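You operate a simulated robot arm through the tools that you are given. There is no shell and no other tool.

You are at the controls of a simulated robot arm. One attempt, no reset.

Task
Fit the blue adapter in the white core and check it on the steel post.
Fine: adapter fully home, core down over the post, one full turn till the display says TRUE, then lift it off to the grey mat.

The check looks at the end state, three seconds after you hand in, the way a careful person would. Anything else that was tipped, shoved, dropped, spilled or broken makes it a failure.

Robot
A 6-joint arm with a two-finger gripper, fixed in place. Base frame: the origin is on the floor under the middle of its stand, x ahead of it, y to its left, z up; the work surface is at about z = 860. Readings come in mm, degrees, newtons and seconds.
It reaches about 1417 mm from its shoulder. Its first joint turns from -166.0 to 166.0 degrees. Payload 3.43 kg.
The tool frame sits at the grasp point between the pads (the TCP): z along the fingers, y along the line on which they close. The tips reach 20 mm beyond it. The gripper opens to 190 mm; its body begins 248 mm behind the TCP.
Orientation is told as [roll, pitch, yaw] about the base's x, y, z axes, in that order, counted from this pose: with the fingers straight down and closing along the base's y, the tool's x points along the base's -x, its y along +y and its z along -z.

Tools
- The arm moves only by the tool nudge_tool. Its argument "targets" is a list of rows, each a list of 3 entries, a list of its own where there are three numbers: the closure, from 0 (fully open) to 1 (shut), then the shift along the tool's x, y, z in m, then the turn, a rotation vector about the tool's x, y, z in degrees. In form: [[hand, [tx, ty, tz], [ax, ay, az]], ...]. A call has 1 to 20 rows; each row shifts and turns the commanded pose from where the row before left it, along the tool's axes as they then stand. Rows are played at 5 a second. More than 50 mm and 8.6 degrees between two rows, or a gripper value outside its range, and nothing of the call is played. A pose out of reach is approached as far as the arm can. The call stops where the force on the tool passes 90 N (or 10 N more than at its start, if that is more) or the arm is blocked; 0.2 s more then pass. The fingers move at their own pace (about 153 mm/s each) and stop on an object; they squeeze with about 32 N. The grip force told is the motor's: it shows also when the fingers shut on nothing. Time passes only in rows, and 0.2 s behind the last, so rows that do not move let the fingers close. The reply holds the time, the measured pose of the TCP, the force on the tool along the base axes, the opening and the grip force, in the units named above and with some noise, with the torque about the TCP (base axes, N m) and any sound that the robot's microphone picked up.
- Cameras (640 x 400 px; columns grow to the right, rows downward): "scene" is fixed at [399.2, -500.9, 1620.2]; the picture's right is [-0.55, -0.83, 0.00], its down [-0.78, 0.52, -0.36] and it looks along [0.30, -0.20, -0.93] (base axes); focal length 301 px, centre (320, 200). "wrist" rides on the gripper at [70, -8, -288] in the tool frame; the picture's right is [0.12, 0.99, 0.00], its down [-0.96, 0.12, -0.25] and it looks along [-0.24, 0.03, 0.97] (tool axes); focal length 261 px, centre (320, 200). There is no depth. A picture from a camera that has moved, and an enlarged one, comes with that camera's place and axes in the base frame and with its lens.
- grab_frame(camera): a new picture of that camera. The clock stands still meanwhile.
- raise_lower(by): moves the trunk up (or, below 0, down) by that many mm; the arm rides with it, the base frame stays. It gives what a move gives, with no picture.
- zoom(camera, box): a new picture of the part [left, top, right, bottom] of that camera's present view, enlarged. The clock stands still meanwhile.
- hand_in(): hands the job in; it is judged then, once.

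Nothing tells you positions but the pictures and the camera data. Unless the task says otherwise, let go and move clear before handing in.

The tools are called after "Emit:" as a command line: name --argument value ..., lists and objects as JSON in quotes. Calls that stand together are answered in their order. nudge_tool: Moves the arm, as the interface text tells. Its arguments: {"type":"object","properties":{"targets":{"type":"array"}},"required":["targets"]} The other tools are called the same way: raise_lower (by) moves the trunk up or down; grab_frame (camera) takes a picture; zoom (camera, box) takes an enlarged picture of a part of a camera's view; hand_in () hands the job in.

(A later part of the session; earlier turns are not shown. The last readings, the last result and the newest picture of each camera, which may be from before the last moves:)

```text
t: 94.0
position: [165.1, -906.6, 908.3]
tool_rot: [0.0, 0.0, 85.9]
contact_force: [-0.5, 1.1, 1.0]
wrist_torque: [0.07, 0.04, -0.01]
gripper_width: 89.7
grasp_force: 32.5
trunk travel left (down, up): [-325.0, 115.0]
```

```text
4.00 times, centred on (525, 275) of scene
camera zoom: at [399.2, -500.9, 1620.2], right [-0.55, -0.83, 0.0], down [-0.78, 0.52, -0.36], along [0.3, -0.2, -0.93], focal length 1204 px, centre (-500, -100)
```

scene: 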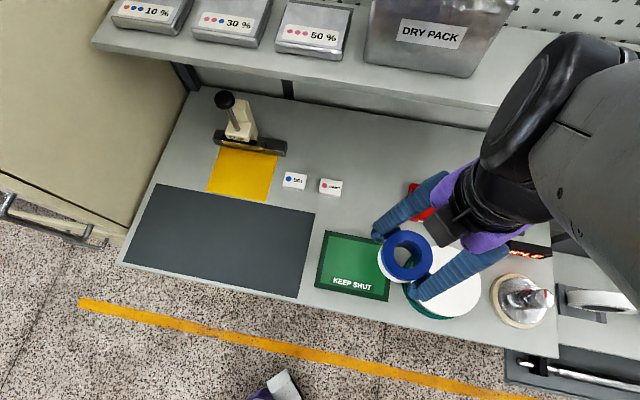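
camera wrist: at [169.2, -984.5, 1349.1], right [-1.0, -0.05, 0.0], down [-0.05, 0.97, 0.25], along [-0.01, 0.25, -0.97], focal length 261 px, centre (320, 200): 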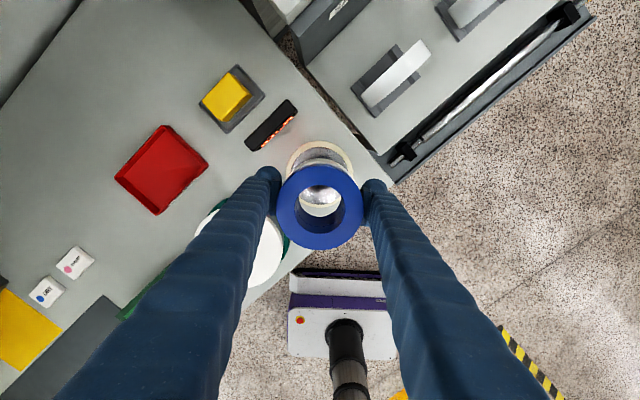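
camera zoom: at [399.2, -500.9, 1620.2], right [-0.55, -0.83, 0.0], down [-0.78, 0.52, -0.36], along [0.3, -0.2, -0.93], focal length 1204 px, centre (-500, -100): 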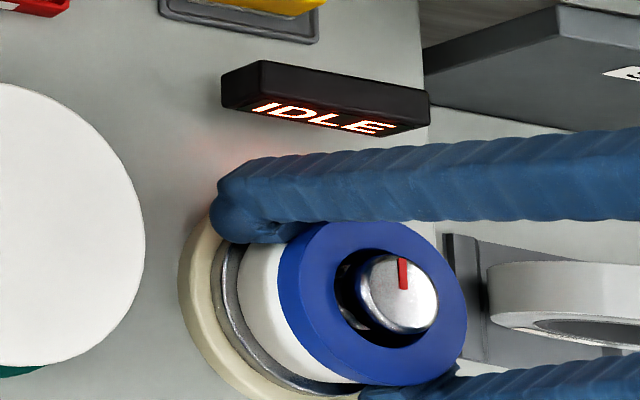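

It's gripped and centred. I'll turn the first 34° and look at the display and loads.

Emit:
nudge_tool --targets '[[1, [0, 0, 0], [0, 0, 4]], [1, [0, 0, 0], [0, 0, 6]], [1, [0, 0, 0], [0, 0, 8]], [1, [0, 0, 0], [0, 0, 8]], [1, [0, 0, 0], [0, 0, 8]], [1, [0, 0, 0], [0, 0, 0]]]'

Emit:
zoom --camera "wrist" --box '[260, 130, 380, 260]'

Emit:
zoom --camera "scene" --box '[480, 225, 570, 325]'

```text
t: 95.4
position: [165.3, -906.2, 907.9]
tool_rot: [0.0, 0.0, 51.8]
contact_force: [0.9, 0.0, 1.1]
wrist_torque: [-0.1, 0.03, 0.01]
gripper_width: 89.7
grasp_force: 31.7
trunk travel left (down, up): [-325.0, 115.0]
```

```text
3.08 times, centred on (320, 195) of wrist
camera zoom: at [129.7, -968.9, 1197.0], right [-0.85, 0.52, 0.0], down [0.5, 0.83, 0.25], along [0.13, 0.21, -0.97], focal length 802 px, centre (320, 215)
```

zoom: 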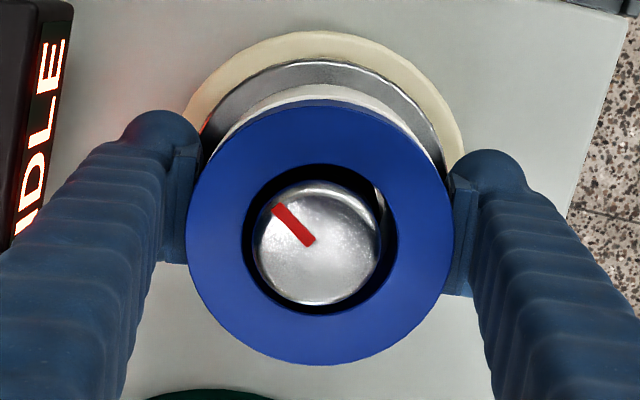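

```text
4.00 times, centred on (525, 275) of scene
camera zoom: at [399.2, -500.9, 1620.2], right [-0.55, -0.83, 0.0], down [-0.78, 0.52, -0.36], along [0.3, -0.2, -0.93], focal length 1204 px, centre (-500, -100)
```

zoom: 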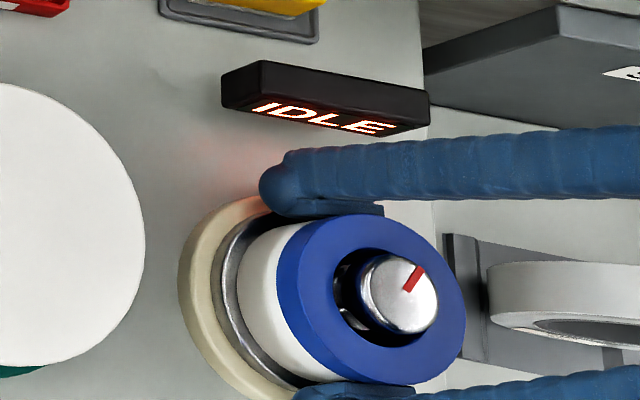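

The post's red mark turns together with the core, so the drive works. The display still says IDLE. I'll check closely that the core is right down on the disc.

Emit:
zoom --camera "scene" --box '[502, 272, 542, 326]'

Emit:
zoom --camera "wrist" --box '[285, 140, 355, 175]'

Emit:
zoom --camera "scene" --box '[505, 235, 545, 262]'

```text
7.41 times, centred on (522, 299) of scene
camera zoom: at [399.2, -500.9, 1620.2], right [-0.55, -0.83, 0.0], down [-0.78, 0.52, -0.36], along [0.3, -0.2, -0.93], focal length 2230 px, centre (-1176, -533)
```

zoom: 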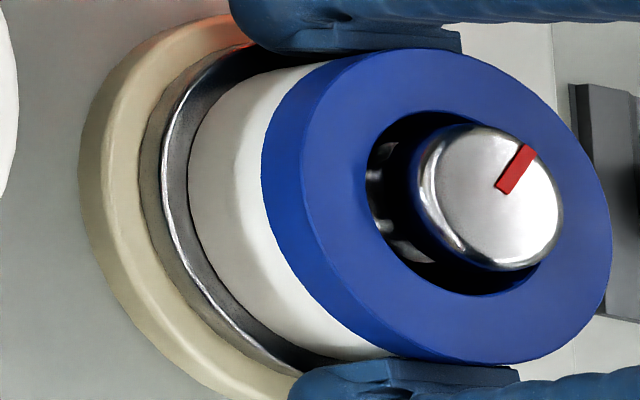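

```text
9.14 times, centred on (320, 158) of wrist
camera zoom: at [129.7, -968.9, 1197.0], right [-0.85, 0.52, 0.0], down [0.5, 0.83, 0.25], along [0.13, 0.21, -0.97], focal length 2383 px, centre (320, 589)
```

zoom: 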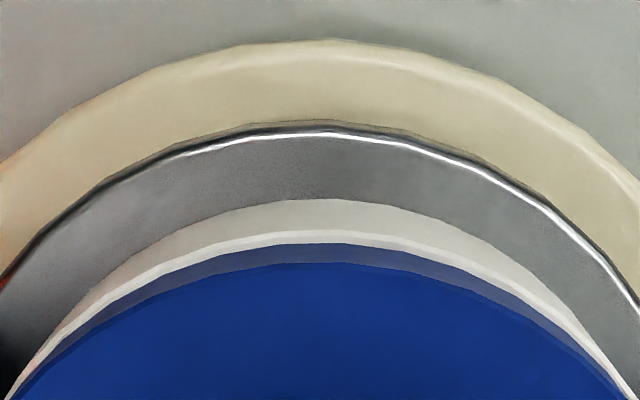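

```text
14.81 times, centred on (525, 248) of scene
camera zoom: at [399.2, -500.9, 1620.2], right [-0.55, -0.83, 0.0], down [-0.78, 0.52, -0.36], along [0.3, -0.2, -0.93], focal length 4460 px, centre (-2717, -518)
```

zoom: 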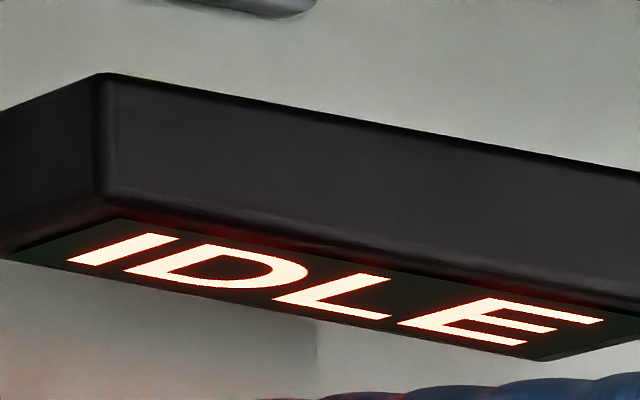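

In this side view the flange sits flush on the core, and the core is on the steel disc. I'll continue the turn, checking pose and loads in chunks.

Emit:
nudge_tool --targets '[[1, [0, 0, 0], [0, 0, 8]], [1, [0, 0, 0], [0, 0, 8]], [1, [0, 0, 0], [0, 0, 8]], [1, [0, 0, 0], [0, 0, 8]], [1, [0, 0, 0], [0, 0, 8]], [1, [0, 0, 0], [0, 0, 8]], [1, [0, 0, 0], [0, 0, 8]], [1, [0, 0, 0], [0, 0, 0]]]'

Emit:
zoom --camera "wrist" --box '[260, 130, 380, 260]'

Emit:
zoom --camera "scene" --box '[480, 225, 570, 325]'

```text
t: 97.2
position: [166.8, -907.0, 908.5]
tool_rot: [-0.1, 0.0, -4.3]
contact_force: [1.4, 1.9, 4.5]
wrist_torque: [-0.17, 0.05, 0.0]
gripper_width: 89.7
grasp_force: 32.2
trunk travel left (down, up): [-325.0, 115.0]
```

```text
3.08 times, centred on (320, 195) of wrist
camera zoom: at [96.0, -911.7, 1196.9], right [-0.05, 1.0, 0.0], down [0.97, 0.04, 0.25], along [0.25, 0.01, -0.97], focal length 802 px, centre (320, 215)
```

zoom: 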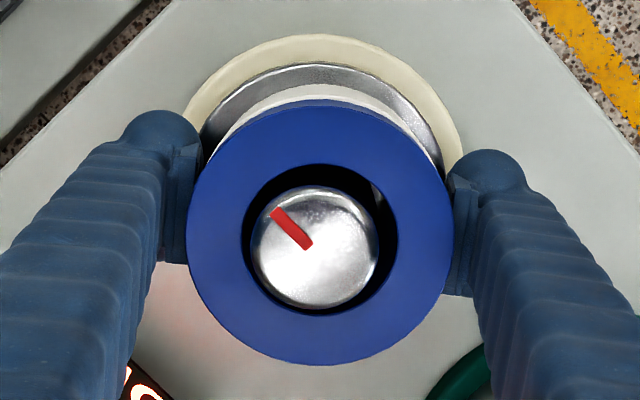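

```text
4.00 times, centred on (525, 275) of scene
camera zoom: at [399.2, -500.9, 1620.2], right [-0.55, -0.83, 0.0], down [-0.78, 0.52, -0.36], along [0.3, -0.2, -0.93], focal length 1204 px, centre (-500, -100)
```

zoom: 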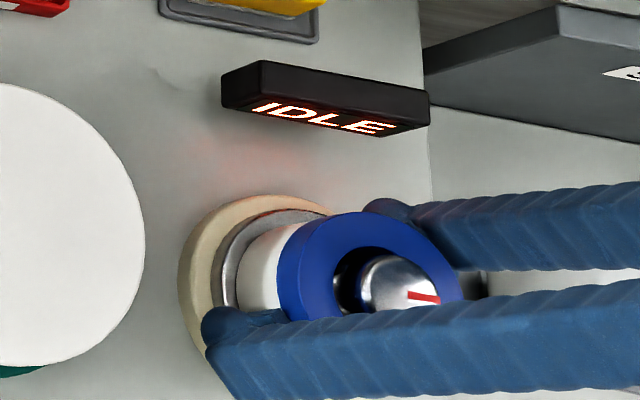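

The drive continues smoothly at 90° turned, still IDLE. I'll continue turning.

Emit:
nudge_tool --targets '[[1, [0, 0, 0], [0, 0, 8]], [1, [0, 0, 0], [0, 0, 8]], [1, [0, 0, 0], [0, 0, 8]], [1, [0, 0, 0], [0, 0, 8]], [1, [0, 0, 0], [0, 0, 8]], [1, [0, 0, 0], [0, 0, 8]], [1, [0, 0, 0], [0, 0, 8]], [1, [0, 0, 0], [0, 0, 8]], [1, [0, 0, 0], [0, 0, 8]], [1, [0, 0, 0], [0, 0, 8]], [1, [0, 0, 0], [0, 0, 0]]]'

Emit:
zoom --camera "wrist" --box '[260, 130, 380, 260]'

Emit:
zoom --camera "scene" --box '[480, 225, 570, 325]'

```text
t: 99.6
position: [165.7, -906.6, 909.5]
tool_rot: [0.0, 0.1, -84.2]
contact_force: [0.4, -1.1, 3.1]
wrist_torque: [0.05, 0.14, 0.01]
gripper_width: 89.4
grasp_force: 32.3
trunk travel left (down, up): [-325.0, 115.0]
```

```text
3.08 times, centred on (320, 195) of wrist
camera zoom: at [151.5, -839.2, 1197.0], right [0.98, 0.22, 0.0], down [0.21, -0.95, 0.25], along [0.05, -0.24, -0.97], focal length 802 px, centre (320, 215)
```

zoom: 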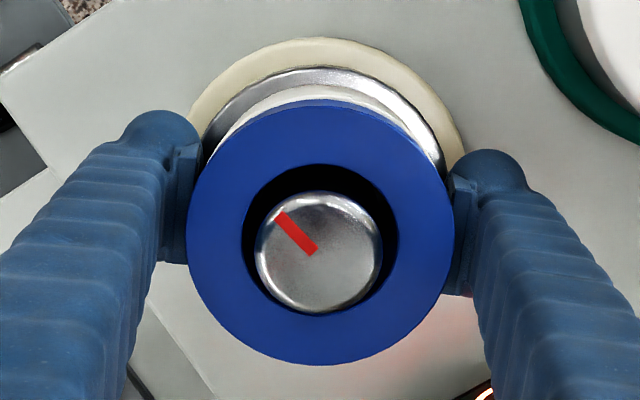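

```text
4.00 times, centred on (525, 275) of scene
camera zoom: at [399.2, -500.9, 1620.2], right [-0.55, -0.83, 0.0], down [-0.78, 0.52, -0.36], along [0.3, -0.2, -0.93], focal length 1204 px, centre (-500, -100)
```

zoom: 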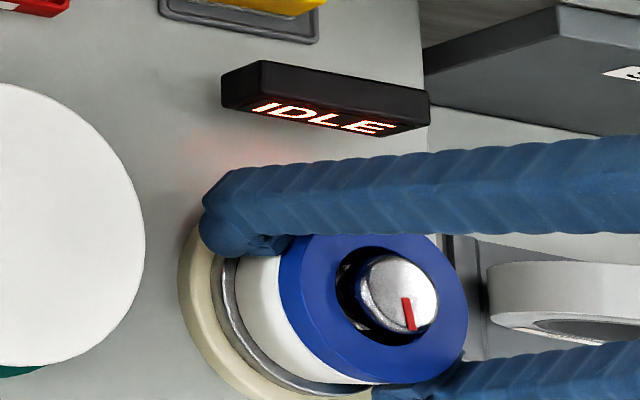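

170° has been turned, with the post still following. I'll keep going to near the wrist limit.

Emit:
nudge_tool --targets '[[1, [0, 0, 0], [0, 0, 8]], [1, [0, 0, 0], [0, 0, 8]], [1, [0, 0, 0], [0, 0, 8]], [1, [0, 0, 0], [0, 0, 8]], [1, [0, 0, 0], [0, 0, 8]], [1, [0, 0, 0], [0, 0, 8]], [1, [0, 0, 0], [0, 0, 8]], [1, [0, 0, 0], [0, 0, 8]], [1, [0, 0, 0], [0, 0, 8]], [1, [0, 0, 0], [0, 0, 8]], [1, [0, 0, 0], [0, 0, 0]]]'

Emit:
zoom --camera "wrist" --box '[260, 130, 380, 260]'

Emit:
zoom --camera "scene" --box '[480, 225, 570, 325]'

```text
t: 102.0
position: [165.1, -907.7, 908.6]
tool_rot: [0.1, 0.0, -164.2]
contact_force: [0.1, -0.4, -0.7]
wrist_torque: [-0.02, 0.0, -0.01]
gripper_width: 89.7
grasp_force: 31.9
trunk travel left (down, up): [-325.0, 115.0]
```

```text
3.08 times, centred on (320, 195) of wrist
camera zoom: at [232.2, -881.7, 1197.4], right [0.38, -0.92, 0.0], down [-0.89, -0.37, 0.25], along [-0.23, -0.1, -0.97], focal length 802 px, centre (320, 215)
```

zoom: 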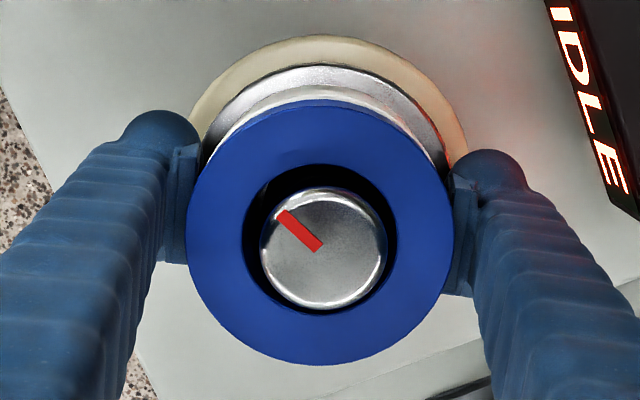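

```text
4.00 times, centred on (525, 275) of scene
camera zoom: at [399.2, -500.9, 1620.2], right [-0.55, -0.83, 0.0], down [-0.78, 0.52, -0.36], along [0.3, -0.2, -0.93], focal length 1204 px, centre (-500, -100)
```

zoom: 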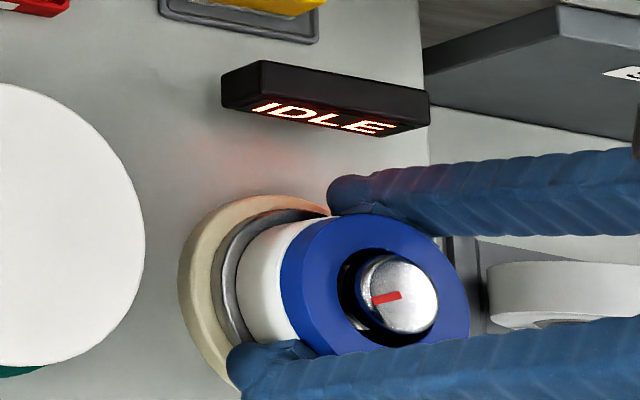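

250° has been turned. I'll continue another 72°, to just short of the wrist limit.

Emit:
nudge_tool --targets '[[1, [0, 0, 0], [0, 0, 8]], [1, [0, 0, 0], [0, 0, 8]], [1, [0, 0, 0], [0, 0, 8]], [1, [0, 0, 0], [0, 0, 8]], [1, [0, 0, 0], [0, 0, 8]], [1, [0, 0, 0], [0, 0, 8]], [1, [0, 0, 0], [0, 0, 8]], [1, [0, 0, 0], [0, 0, 8]], [1, [0, 0, 0], [0, 0, 8]], [1, [0, 0, 0], [0, 0, 0]]]'

Emit:
zoom --camera "wrist" --box '[260, 130, 380, 260]'

Emit:
zoom --camera "scene" --box '[480, 225, 570, 325]'

```text
t: 104.2
position: [166.1, -906.5, 910.0]
tool_rot: [0.0, 0.0, 123.8]
contact_force: [2.1, -0.8, 1.8]
wrist_torque: [0.01, 0.1, -0.01]
gripper_width: 89.8
grasp_force: 32.0
trunk travel left (down, up): [-325.0, 115.0]
```

```text
3.08 times, centred on (320, 195) of wrist
camera zoom: at [213.2, -961.9, 1197.2], right [-0.76, -0.65, 0.0], down [-0.63, 0.74, 0.25], along [-0.16, 0.19, -0.97], focal length 802 px, centre (320, 215)
```

zoom: 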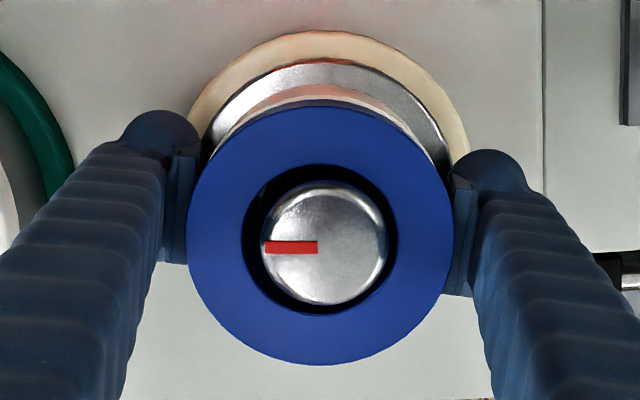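

```text
4.00 times, centred on (525, 275) of scene
camera zoom: at [399.2, -500.9, 1620.2], right [-0.55, -0.83, 0.0], down [-0.78, 0.52, -0.36], along [0.3, -0.2, -0.93], focal length 1204 px, centre (-500, -100)
```

zoom: 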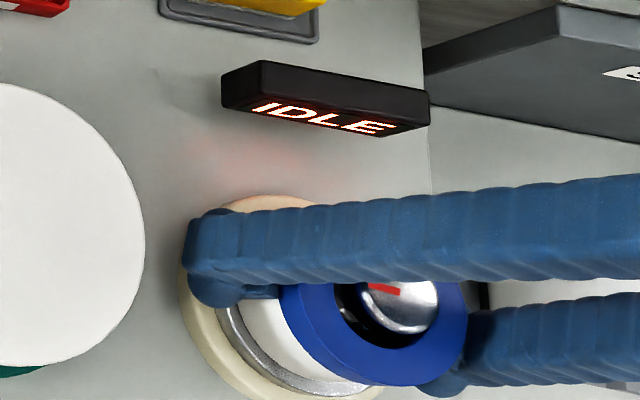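

The post mark lagged about 40° in that last stretch: the core was riding slightly light and slipped. I'll regrasp: open slightly, rise 4 mm, unwind, and then turn again with light downward pressure to keep it coupled.

Emit:
nudge_tool --targets '[[0.47, [0, 0, 0], [0, 0, 0]], [0.47, [0, 0, 0], [0, 0, 0]], [0.47, [0, 0, -0.002], [0, 0, 0]], [0.47, [0, 0, -0.002], [0, 0, 0]], [0.47, [0, 0, 0], [0, 0, 0]]]'

Emit:
zoom --camera "wrist" --box '[250, 120, 390, 270]'

Emit:
zoom --camera "scene" --box '[480, 225, 570, 325]'

```text
t: 105.4
position: [165.8, -906.8, 914.2]
tool_rot: [0.0, 0.0, 123.9]
contact_force: [-0.5, 0.6, 0.6]
wrist_torque: [-0.04, -0.04, 0.02]
gripper_width: 100.4
grasp_force: 0.1
trunk travel left (down, up): [-325.0, 115.0]
```

```text
2.67 times, centred on (320, 195) of wrist
camera zoom: at [212.9, -962.1, 1201.2], right [-0.76, -0.65, 0.0], down [-0.63, 0.73, 0.25], along [-0.16, 0.19, -0.97], focal length 695 px, centre (320, 213)
```

zoom: 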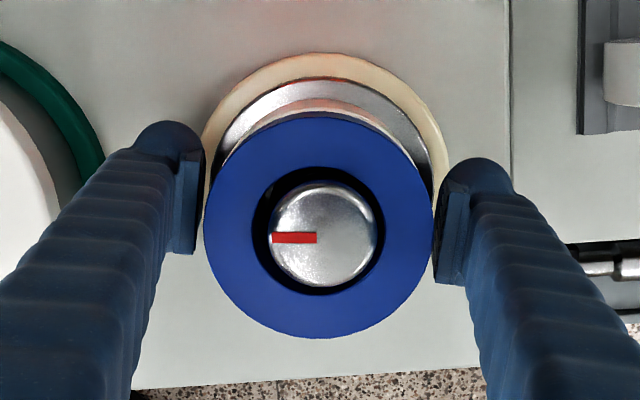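

```text
4.00 times, centred on (525, 275) of scene
camera zoom: at [399.2, -500.9, 1620.2], right [-0.55, -0.83, 0.0], down [-0.78, 0.52, -0.36], along [0.3, -0.2, -0.93], focal length 1204 px, centre (-500, -100)
```

zoom: 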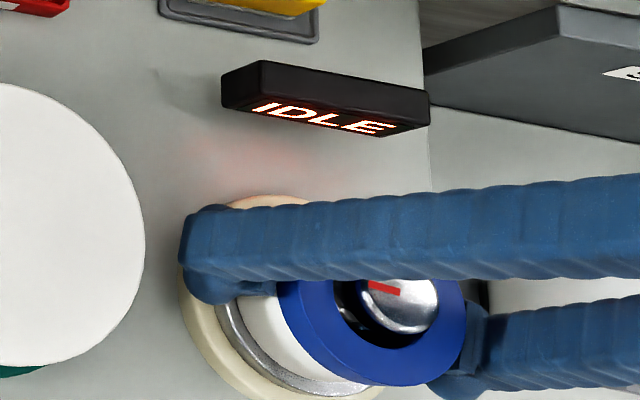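

I've released with good clearance to the jar. I'll unwind the wrist 176° around the core.

Emit:
nudge_tool --targets '[[0.47, [0, 0, 0], [0, 0, -8]], [0.47, [0, 0, 0], [0, 0, -8]], [0.47, [0, 0, 0], [0, 0, -8]], [0.47, [0, 0, 0], [0, 0, -8]], [0.47, [0, 0, 0], [0, 0, -8]], [0.47, [0, 0, 0], [0, 0, -8]], [0.47, [0, 0, 0], [0, 0, -8]], [0.47, [0, 0, 0], [0, 0, -8]], [0.47, [0, 0, 0], [0, 0, -8]], [0.47, [0, 0, 0], [0, 0, -8]], [0.47, [0, 0, 0], [0, 0, -8]], [0.47, [0, 0, 0], [0, 0, 0]]]'

Emit:
nudge_tool --targets '[[0.47, [0, 0, 0], [0, 0, -8]], [0.47, [0, 0, 0], [0, 0, -8]], [0.47, [0, 0, 0], [0, 0, -8]], [0.47, [0, 0, 0], [0, 0, -8]], [0.47, [0, 0, 0], [0, 0, -8]], [0.47, [0, 0, 0], [0, 0, -8]], [0.47, [0, 0, 0], [0, 0, -8]], [0.47, [0, 0, 0], [0, 0, -8]], [0.47, [0, 0, 0], [0, 0, -8]], [0.47, [0, 0, 0], [0, 0, -8]], [0.47, [0, 0, 0], [0, 0, -8]], [0.47, [0, 0, 0], [0, 0, 0]]]'

Emit:
zoom --camera "wrist" --box '[250, 120, 390, 270]'

Emit:
grab_frame --camera "scene"

```text
t: 108.0
position: [165.5, -909.0, 912.3]
tool_rot: [0.0, 0.0, -148.0]
contact_force: [0.4, 0.5, -0.6]
wrist_torque: [0.0, 0.0, 0.03]
gripper_width: 100.7
grasp_force: 0.1
trunk travel left (down, up): [-325.0, 115.0]
```

```text
t: 110.6
position: [165.3, -906.7, 913.2]
tool_rot: [0.1, 0.0, -60.0]
contact_force: [-0.2, 0.9, 0.5]
wrist_torque: [-0.01, 0.0, -0.01]
gripper_width: 100.9
grasp_force: 0.1
trunk travel left (down, up): [-325.0, 115.0]
```

```text
2.67 times, centred on (320, 195) of wrist
camera zoom: at [124.2, -851.5, 1200.5], right [0.8, 0.6, 0.0], down [0.58, -0.78, 0.25], along [0.15, -0.2, -0.97], focal length 695 px, centre (320, 213)
```

zoom: 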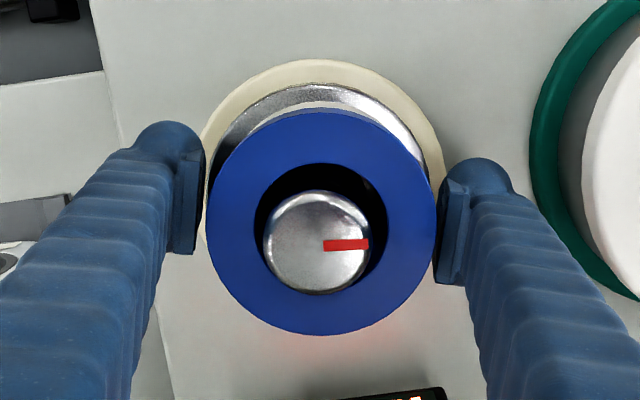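

```text
taken
```

scene: 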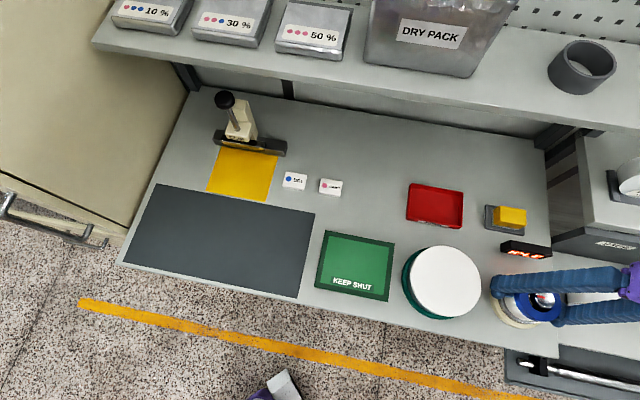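

The post stayed put during the unwind. From the series of views, my tool axis is about 1.9 mm in +y from the post axis and the core sits about 4.5 mm off-centre. I'll recentre: shift onto the post axis, rotate a quarter turn and squeeze to centre the core.

Emit:
nudge_tool --targets '[[0.44, [-0.00165, -0.00095, 0], [0, 0, 0]], [0.44, [0, 0, 0], [0, 0, -8]], [0.44, [0, 0, 0], [0, 0, -8]], [0.44, [0, 0, 0], [0, 0, -8]], [0.44, [0, 0, 0], [0, 0, -8]], [0.44, [0, 0, 0], [0, 0, -8]], [0.44, [0, 0, 0], [0, 0, -8]], [0.44, [0, 0, 0], [0, 0, -8]], [0.44, [0, 0, 0], [0, 0, -8]], [0.44, [0, 0, 0], [0, 0, -8]], [0.44, [0, 0, 0], [0, 0, -8]], [0.44, [0, 0, 0], [0, 0, -8]], [0.44, [0, 0, 0], [0, 0, 0]]]'

Emit:
zoom --camera "wrist" --box '[250, 120, 390, 270]'

```text
t: 113.4
position: [165.6, -908.5, 912.7]
tool_rot: [0.0, 0.0, 28.0]
contact_force: [0.4, 0.1, -0.9]
wrist_torque: [0.01, -0.01, -0.01]
gripper_width: 106.5
grasp_force: 0.0
trunk travel left (down, up): [-325.0, 115.0]
```

```text
2.67 times, centred on (320, 195) of wrist
camera zoom: at [108.5, -950.8, 1200.6], right [-0.57, 0.82, 0.0], down [0.8, 0.55, 0.25], along [0.2, 0.14, -0.97], focal length 695 px, centre (320, 213)
```

zoom: 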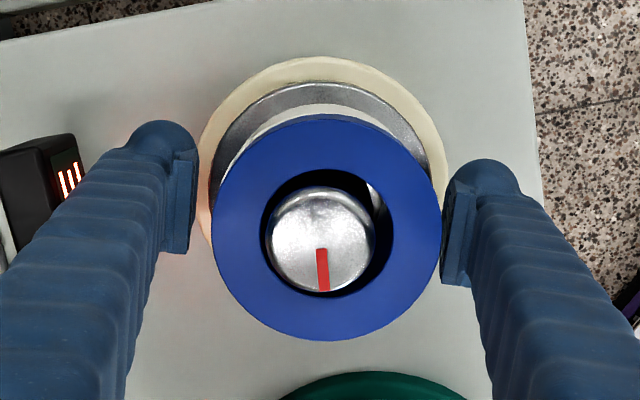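

I'll squeeze now to centre the core along this axis.

Emit:
nudge_tool --targets '[[1, [0, 0, 0], [0, 0, 0]], [1, [0, 0, 0], [0, 0, 0]], [1, [0, 0, 0], [0, 0, 0]], [1, [0, 0, 0], [0, 0, 0]]]'

Emit:
zoom --camera "wrist" --box '[250, 120, 390, 270]'

Emit:
zoom --camera "scene" --box '[490, 230, 570, 330]'

```text
t: 114.4
position: [165.7, -909.3, 912.6]
tool_rot: [0.0, -0.1, 27.9]
contact_force: [0.4, -0.4, 1.9]
wrist_torque: [0.07, 0.07, -0.01]
gripper_width: 89.7
grasp_force: 32.3
trunk travel left (down, up): [-325.0, 115.0]
```

```text
2.67 times, centred on (320, 195) of wrist
camera zoom: at [108.4, -950.8, 1200.7], right [-0.57, 0.82, 0.0], down [0.8, 0.55, 0.25], along [0.2, 0.14, -0.97], focal length 695 px, centre (320, 213)
```

zoom: 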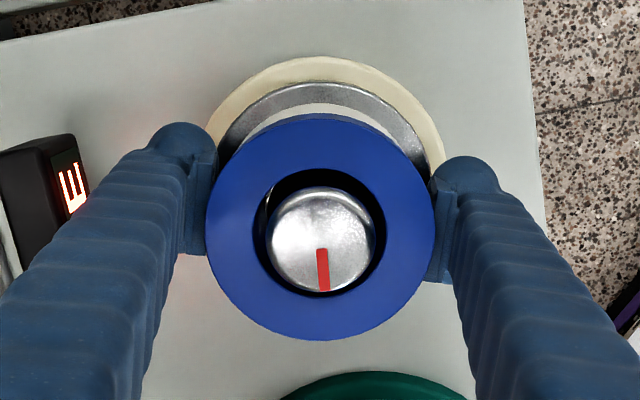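

```text
4.00 times, centred on (530, 280) of scene
camera zoom: at [399.2, -500.9, 1620.2], right [-0.55, -0.83, 0.0], down [-0.78, 0.52, -0.36], along [0.3, -0.2, -0.93], focal length 1204 px, centre (-520, -120)
```

zoom: 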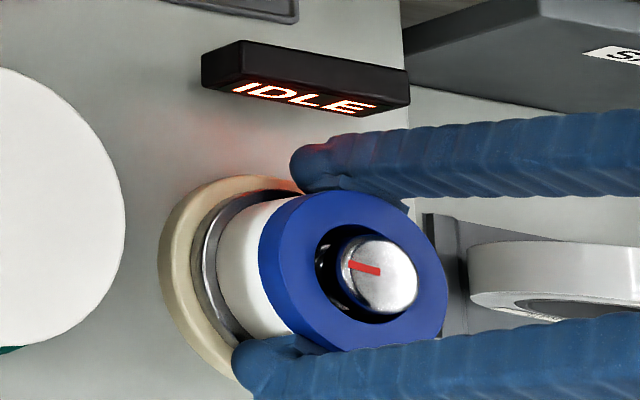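

The core is centred along this axis. Now I'll add light downward pressure and turn with it.

Emit:
nudge_tool --targets '[[1, [0, 0, 0.0007], [0, 0, 0]], [1, [0, 0, 0.0005], [0, 0, 0]], [1, [0, 0, 0], [0, 0, 0]]]'

```text
t: 115.2
position: [165.9, -909.0, 912.4]
tool_rot: [-0.1, -0.1, 28.0]
contact_force: [-2.9, 0.8, 7.1]
wrist_torque: [0.08, -0.01, 0.01]
gripper_width: 89.9
grasp_force: 31.8
trunk travel left (down, up): [-325.0, 115.0]
```

A 7 N press is on. I'll add a little more and turn 80°.

Emit:
nudge_tool --targets '[[1, [0, 0, 0.0005], [0, 0, 0]], [1, [0, 0, 0], [0, 0, 8]], [1, [0, 0, 0], [0, 0, 8]], [1, [0, 0, 0], [0, 0, 8]], [1, [0, 0, 0], [0, 0, 8]], [1, [0, 0, 0], [0, 0, 8]], [1, [0, 0, 0], [0, 0, 8]], [1, [0, 0, 0], [0, 0, 8]], [1, [0, 0, 0], [0, 0, 8]], [1, [0, 0, 0], [0, 0, 8]], [1, [0, 0, 0], [0, 0, 8]], [1, [0, 0, 0], [0, 0, 0]]]'

Emit:
zoom --camera "wrist" --box '[250, 120, 390, 270]'

Emit:
zoom --camera "scene" --box '[490, 230, 570, 330]'

```text
t: 117.8
position: [165.9, -909.8, 913.5]
tool_rot: [0.0, -0.2, -52.2]
contact_force: [-2.8, -2.4, 19.5]
wrist_torque: [-0.17, 0.05, 0.01]
gripper_width: 90.2
grasp_force: 31.7
trunk travel left (down, up): [-325.0, 115.0]
```

```text
2.67 times, centred on (320, 195) of wrist
camera zoom: at [116.7, -859.2, 1200.2], right [0.71, 0.7, 0.0], down [0.68, -0.69, 0.25], along [0.18, -0.18, -0.97], focal length 695 px, centre (320, 213)
```

zoom: 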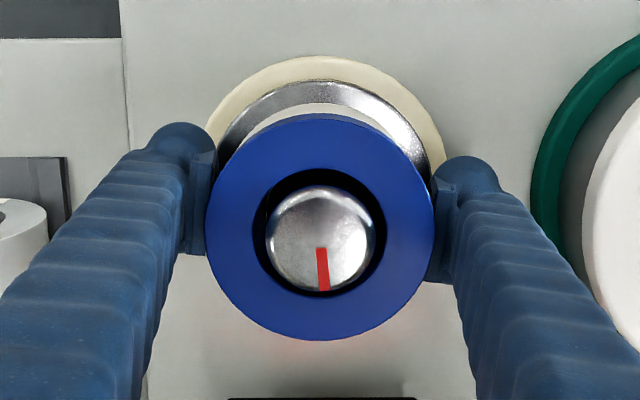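

```text
4.00 times, centred on (530, 280) of scene
camera zoom: at [399.2, -500.9, 1620.2], right [-0.55, -0.83, 0.0], down [-0.78, 0.52, -0.36], along [0.3, -0.2, -0.93], focal length 1204 px, centre (-520, -120)
```

zoom: 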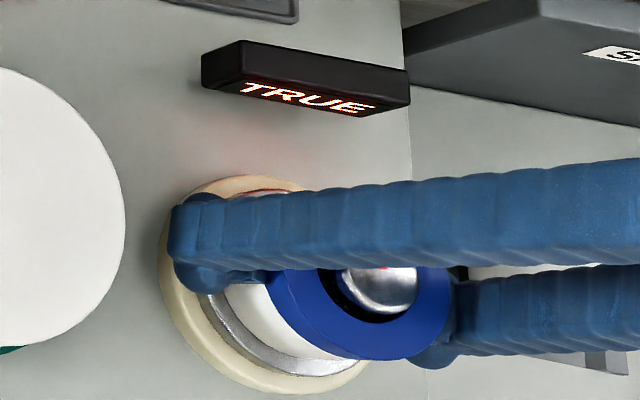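

The display now says TRUE after the full turn. I'll release, go down to the low grip height so the pads hold the core itself, and close for the lift-off.

Emit:
nudge_tool --targets '[[1, [0, 0, -0.0017], [0, 0, 0]], [0.44, [0, 0, 0], [0, 0, 0]], [0.44, [0, 0, 0], [0, 0, 0]], [0.44, [0, 0, 0.002], [0, 0, 0]], [0.44, [0, 0, 0.001], [0, 0, 0]], [0.44, [0, 0, 0.001], [0, 0, 0]], [0.44, [0, 0, 0], [0, 0, 0]]]'

Emit:
zoom --camera "wrist" --box '[250, 120, 390, 270]'

Emit:
zoom --camera "scene" --box '[490, 230, 570, 330]'

```text
t: 119.4
position: [165.4, -910.0, 907.9]
tool_rot: [0.1, 0.1, -52.2]
contact_force: [-0.2, -1.2, 0.3]
wrist_torque: [-0.02, -0.01, 0.0]
gripper_width: 106.5
grasp_force: 0.0
trunk travel left (down, up): [-325.0, 115.0]
```

```text
2.67 times, centred on (320, 195) of wrist
camera zoom: at [117.0, -860.1, 1196.8], right [0.71, 0.7, 0.0], down [0.68, -0.69, 0.25], along [0.17, -0.18, -0.97], focal length 695 px, centre (320, 213)
```

zoom: 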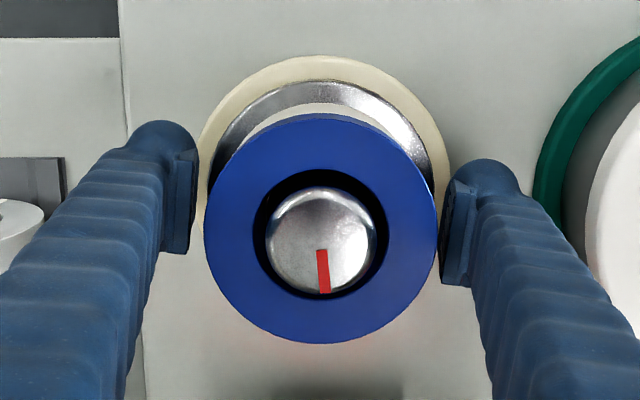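

```text
4.00 times, centred on (530, 280) of scene
camera zoom: at [399.2, -500.9, 1620.2], right [-0.55, -0.83, 0.0], down [-0.78, 0.52, -0.36], along [0.3, -0.2, -0.93], focal length 1204 px, centre (-520, -120)
```

zoom: 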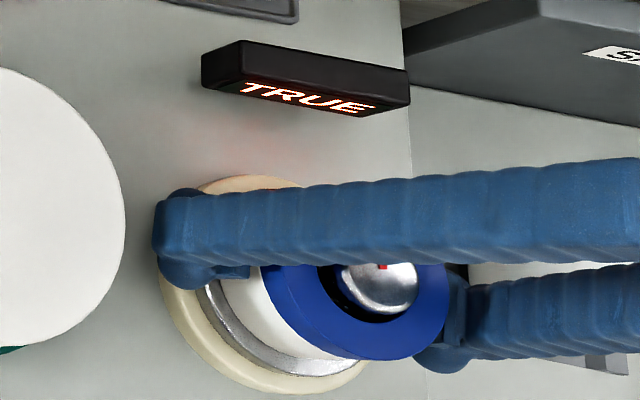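

TRUE holds. I'll ease down until the tips just reach the disc, then close.

Emit:
nudge_tool --targets '[[0.44, [0, 0, 0.0007], [0, 0, 0]], [0.44, [0, 0, 0], [0, 0, 0]]]'

Emit:
nudge_tool --targets '[[1, [0, 0, 0], [0, 0, 0]], [1, [0, 0, 0], [0, 0, 0]], [1, [0, 0, 0], [0, 0, 0]], [1, [0, 0, 0], [0, 0, 0]]]'

Emit:
zoom --camera "wrist" --box '[270, 145, 375, 250]'

```text
t: 120.0
position: [165.0, -909.2, 907.7]
tool_rot: [0.0, -0.1, -52.1]
contact_force: [-0.1, 0.6, 0.3]
wrist_torque: [0.0, 0.0, -0.02]
gripper_width: 106.3
grasp_force: 0.1
trunk travel left (down, up): [-325.0, 115.0]
```

```text
t: 121.0
position: [165.5, -909.1, 909.3]
tool_rot: [0.0, 0.0, -52.1]
contact_force: [-0.2, 0.2, 0.0]
wrist_torque: [0.0, 0.01, -0.01]
gripper_width: 90.7
grasp_force: 31.9
trunk travel left (down, up): [-325.0, 115.0]
```

```text
3.81 times, centred on (322, 198) of wrist
camera zoom: at [116.7, -860.0, 1196.3], right [0.71, 0.7, 0.0], down [0.68, -0.69, 0.25], along [0.17, -0.18, -0.97], focal length 993 px, centre (310, 210)
```

zoom: 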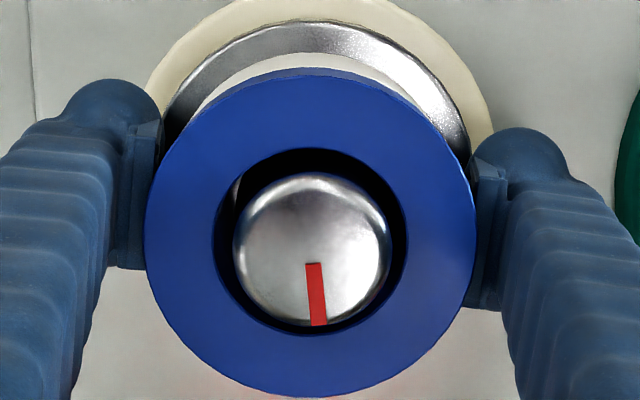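

It closed at 90.7 mm, like the earlier good core grip. I'll lift 6 mm and check that core and adapter rise together.

Emit:
nudge_tool --targets '[[1, [0, 0, -0.003], [0, 0, 0]], [1, [0, 0, -0.003], [0, 0, 0]], [1, [0, 0, 0], [0, 0, 0]]]'

Emit:
zoom --camera "wrist" --box '[270, 145, 375, 250]'

Emit:
zoom --camera "scene" --box '[490, 240, 570, 330]'

```text
t: 121.8
position: [165.8, -910.0, 915.2]
tool_rot: [0.0, 0.0, -52.1]
contact_force: [0.7, 0.2, -1.5]
wrist_torque: [0.05, 0.0, -0.02]
gripper_width: 90.4
grasp_force: 31.9
trunk travel left (down, up): [-325.0, 115.0]
```

```text
3.81 times, centred on (322, 198) of wrist
camera zoom: at [116.7, -860.3, 1202.4], right [0.71, 0.7, 0.0], down [0.68, -0.69, 0.25], along [0.17, -0.18, -0.97], focal length 993 px, centre (310, 210)
```

zoom: 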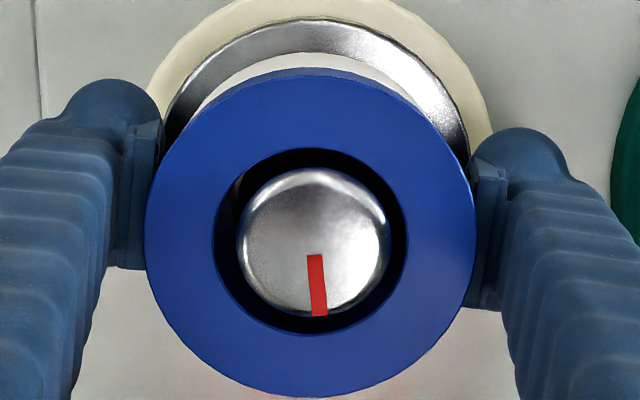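

```text
4.44 times, centred on (530, 285) of scene
camera zoom: at [399.2, -500.9, 1620.2], right [-0.55, -0.83, 0.0], down [-0.78, 0.52, -0.36], along [0.3, -0.2, -0.93], focal length 1338 px, centre (-613, -178)
```

zoom: 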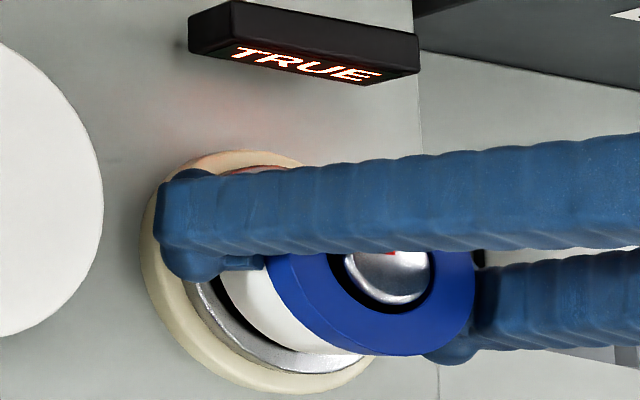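

A gap has opened under the core, so both parts are lifting together. I'll raise straight up clear of the post.

Emit:
nudge_tool --targets '[[1, [0, 0, -0.01], [0, 0, 0]], [1, [0, 0, -0.01], [0, 0, 0]], [1, [0, 0, -0.01], [0, 0, 0]], [1, [0, 0, -0.015], [0, 0, 0]], [1, [0, 0, -0.015], [0, 0, 0]], [1, [0, 0, -0.02], [0, 0, 0]], [1, [0, 0, -0.025], [0, 0, 0]], [1, [0, 0, -0.025], [0, 0, 0]], [1, [0, 0, -0.02], [0, 0, 0]], [1, [0, 0, 0], [0, 0, 0]]]'

Emit:
grab_frame --camera "wrist"

Emit:
grab_frame --camera "scene"

Emit:
zoom --camera "wrist" --box '[270, 145, 375, 250]'

```text
t: 124.0
position: [165.5, -909.4, 1064.2]
tool_rot: [-0.1, 0.0, -52.2]
contact_force: [0.0, -0.2, -0.8]
wrist_torque: [-0.01, -0.02, -0.06]
gripper_width: 90.2
grasp_force: 32.5
trunk travel left (down, up): [-325.0, 115.0]
```

```text
taken
camera wrist: at [116.0, -859.6, 1351.9], right [0.71, 0.7, 0.0], down [0.68, -0.69, 0.25], along [0.17, -0.18, -0.97], focal length 261 px, centre (320, 200)
```

wrist: 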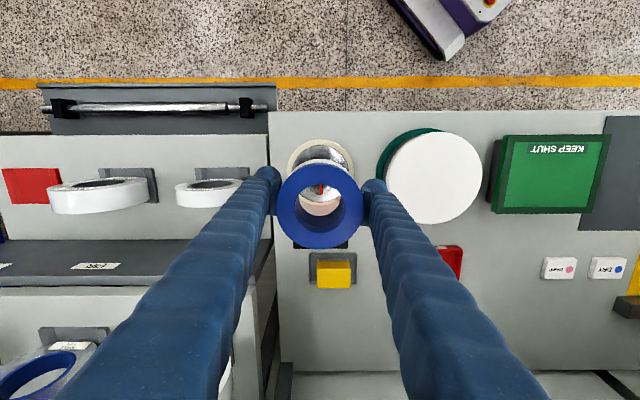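

```text
taken
```

scene: 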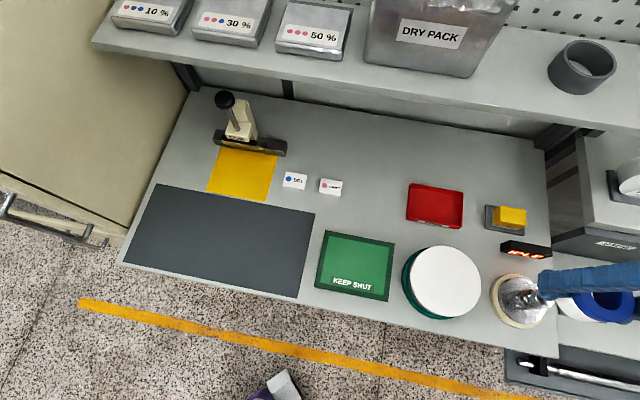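

```text
3.81 times, centred on (322, 198) of wrist
camera zoom: at [116.0, -859.6, 1351.9], right [0.71, 0.7, 0.0], down [0.68, -0.69, 0.25], along [0.17, -0.18, -0.97], focal length 993 px, centre (310, 210)
```

zoom: 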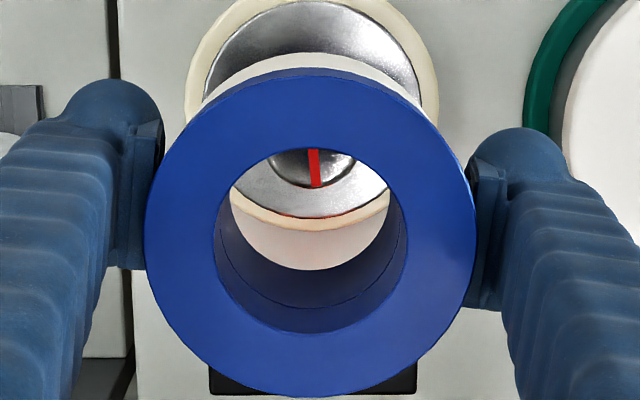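

The assembly is clear of the post. I'll carry it back along the bench to the middle of the grey mat.

Emit:
nudge_tool --targets '[[1, [0.00497, 0.04565, 0], [0, 0, 0]], [1, [0.00497, 0.04565, 0], [0, 0, 0]], [1, [0.00497, 0.04565, 0], [0, 0, 0]], [1, [0.00497, 0.04565, 0], [0, 0, 0]], [1, [0.00497, 0.04565, 0], [0, 0, 0]], [1, [0.00497, 0.04565, 0], [0, 0, 0]], [1, [0.00497, 0.04565, 0], [0, 0, 0]], [1, [0, 0, 0], [0, 0, 0]]]'

Emit:
zoom --camera "wrist" --box '[250, 120, 390, 270]'

Emit:
zoom --camera "scene" --box '[470, 200, 590, 340]'

```text
t: 125.8
position: [396.7, -684.5, 1065.8]
tool_rot: [0.0, 0.1, -52.0]
contact_force: [-0.2, 0.1, -1.5]
wrist_torque: [-0.04, 0.0, -0.02]
gripper_width: 90.5
grasp_force: 31.9
trunk travel left (down, up): [-325.0, 115.0]
```

```text
2.67 times, centred on (320, 195) of wrist
camera zoom: at [348.1, -635.7, 1354.7], right [0.71, 0.7, 0.0], down [0.68, -0.69, 0.25], along [0.17, -0.18, -0.97], focal length 695 px, centre (320, 213)
```

zoom: 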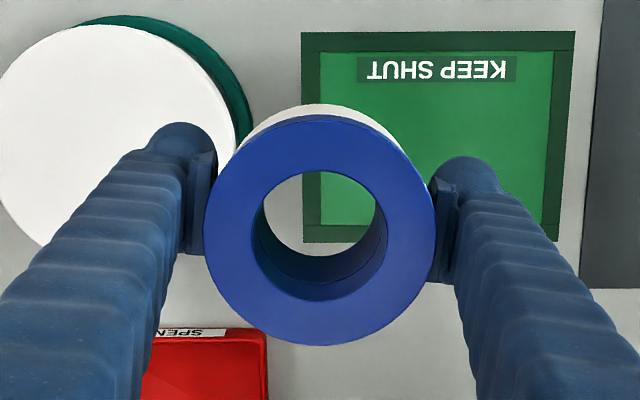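

```text
2.86 times, centred on (530, 270) of scene
camera zoom: at [399.2, -500.9, 1620.2], right [-0.55, -0.83, 0.0], down [-0.78, 0.52, -0.36], along [0.3, -0.2, -0.93], focal length 860 px, centre (-280, 0)
```

zoom: 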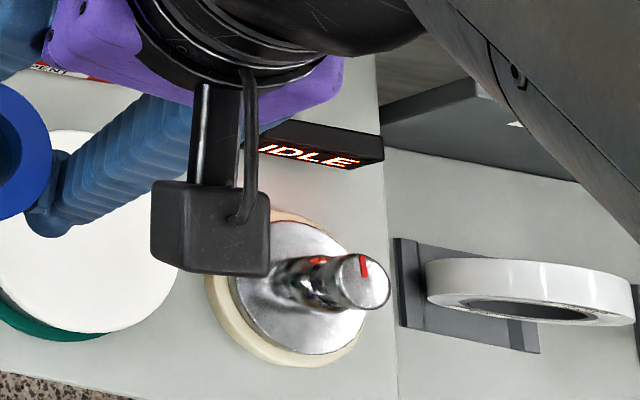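

The display has gone back to IDLE now that the post is empty, after showing TRUE for the full turn. I'll continue to the mat.

Emit:
nudge_tool --targets '[[1, [0.00497, 0.04565, 0], [0, 0, 0]], [1, [0.00497, 0.04565, 0], [0, 0, 0]], [1, [0.00497, 0.04565, 0], [0, 0, 0]], [1, [0.00497, 0.04565, 0], [0, 0, 0]], [1, [0.00497, 0.04565, 0], [0, 0, 0]], [1, [0.00497, 0.04565, 0], [0, 0, 0]], [1, [0.00497, 0.04565, 0], [0, 0, 0]], [1, [0.00497, 0.04565, 0], [0, 0, 0]], [1, [0, 0, 0], [0, 0, 0]]]'

Emit:
grab_frame --camera "wrist"

Emit:
grab_frame --camera "scene"

```text
t: 127.8
position: [663.1, -429.6, 1062.2]
tool_rot: [0.1, -0.2, -52.2]
contact_force: [-0.4, 0.1, -1.8]
wrist_torque: [-0.06, -0.03, -0.03]
gripper_width: 90.1
grasp_force: 31.6
trunk travel left (down, up): [-325.0, 115.0]
```

```text
taken
camera wrist: at [613.2, -379.8, 1349.5], right [0.71, 0.7, 0.0], down [0.68, -0.69, 0.25], along [0.17, -0.18, -0.97], focal length 261 px, centre (320, 200)
```

wrist: 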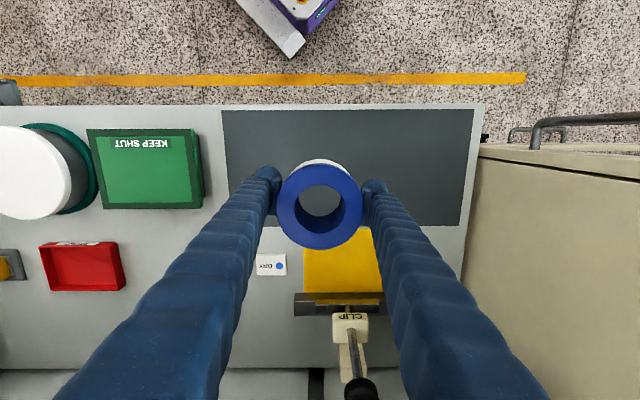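

```text
taken
```

scene: 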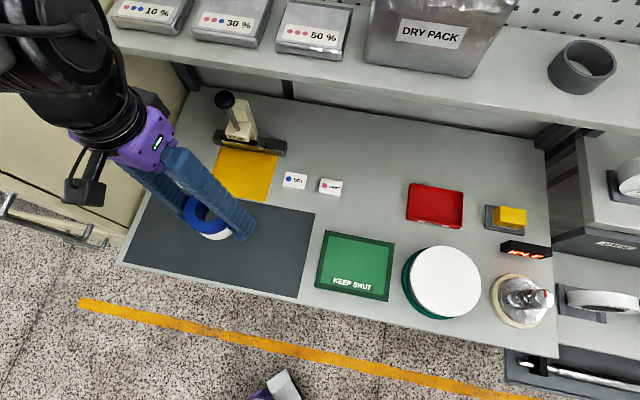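

The assembly is over the middle of the mat. I'll lower it to just above the surface.

Emit:
nudge_tool --targets '[[1, [0, 0, 0.035], [0, 0, 0]], [1, [0, 0, 0.035], [0, 0, 0]], [1, [0, 0, 0.035], [0, 0, 0]], [1, [0, 0, 0.03], [0, 0, 0]], [1, [0, 0, 0.02], [0, 0, 0]], [1, [0, 0, 0.015], [0, 0, 0]], [1, [0, 0, 0], [0, 0, 0]], [1, [0, 0, 0], [0, 0, 0]]]'

Emit:
zoom --camera "scene" --box '[170, 170, 290, 290]'

```text
t: 129.6
position: [663.3, -427.8, 894.4]
tool_rot: [0.0, 0.0, -52.1]
contact_force: [0.8, -0.4, -1.0]
wrist_torque: [0.0, -0.02, 0.01]
gripper_width: 90.1
grasp_force: 32.1
trunk travel left (down, up): [-325.0, 115.0]
```

```text
3.33 times, centred on (230, 230) of scene
camera zoom: at [399.2, -500.9, 1620.2], right [-0.55, -0.83, 0.0], down [-0.78, 0.52, -0.36], along [0.3, -0.2, -0.93], focal length 1004 px, centre (620, 100)
```

zoom: 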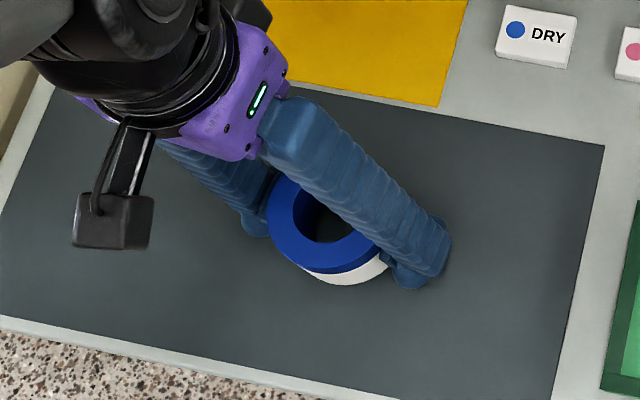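

There's about 16 mm to go. I'll lower in small steps and watch for contact.

Emit:
nudge_tool --targets '[[1, [0, 0, 0.004], [0, 0, 0]], [1, [0, 0, 0.004], [0, 0, 0]], [1, [0, 0, 0.003], [0, 0, 0]], [1, [0, 0, 0], [0, 0, 0]]]'

Emit:
nudge_tool --targets '[[1, [0, 0, 0.001], [0, 0, 0]], [1, [0, 0, 0.001], [0, 0, 0]], [1, [0, 0, 0], [0, 0, 0]]]'

```text
t: 130.6
position: [662.6, -428.2, 882.3]
tool_rot: [0.0, 0.0, -52.1]
contact_force: [0.4, 1.4, -1.3]
wrist_torque: [0.02, -0.02, -0.02]
gripper_width: 90.0
grasp_force: 32.5
trunk travel left (down, up): [-325.0, 115.0]
```

```text
t: 131.4
position: [661.8, -428.7, 881.1]
tool_rot: [0.0, 0.0, -52.2]
contact_force: [1.0, 0.4, -0.5]
wrist_torque: [-0.03, 0.03, 0.01]
gripper_width: 90.0
grasp_force: 31.7
trunk travel left (down, up): [-325.0, 115.0]
```

No contact yet, so I'll continue in 1 mm steps.

Emit:
nudge_tool --targets '[[1, [0, 0, 0.001], [0, 0, 0]], [1, [0, 0, 0.001], [0, 0, 0]], [1, [0, 0, 0], [0, 0, 0]]]'

Emit:
nudge_tool --targets '[[1, [0, 0, 0.001], [0, 0, 0]], [1, [0, 0, 0], [0, 0, 0]]]'

```text
t: 132.2
position: [660.8, -429.7, 879.4]
tool_rot: [0.1, 0.0, -52.1]
contact_force: [-0.1, 2.0, 2.9]
wrist_torque: [0.18, -0.08, -0.01]
gripper_width: 90.0
grasp_force: 32.2
trunk travel left (down, up): [-325.0, 115.0]
```

```text
t: 132.8
position: [660.3, -429.4, 878.9]
tool_rot: [-0.1, -0.2, -52.2]
contact_force: [0.4, -1.7, 16.5]
wrist_torque: [0.05, 0.17, -0.11]
gripper_width: 90.1
grasp_force: 32.1
trunk travel left (down, up): [-325.0, 115.0]
```

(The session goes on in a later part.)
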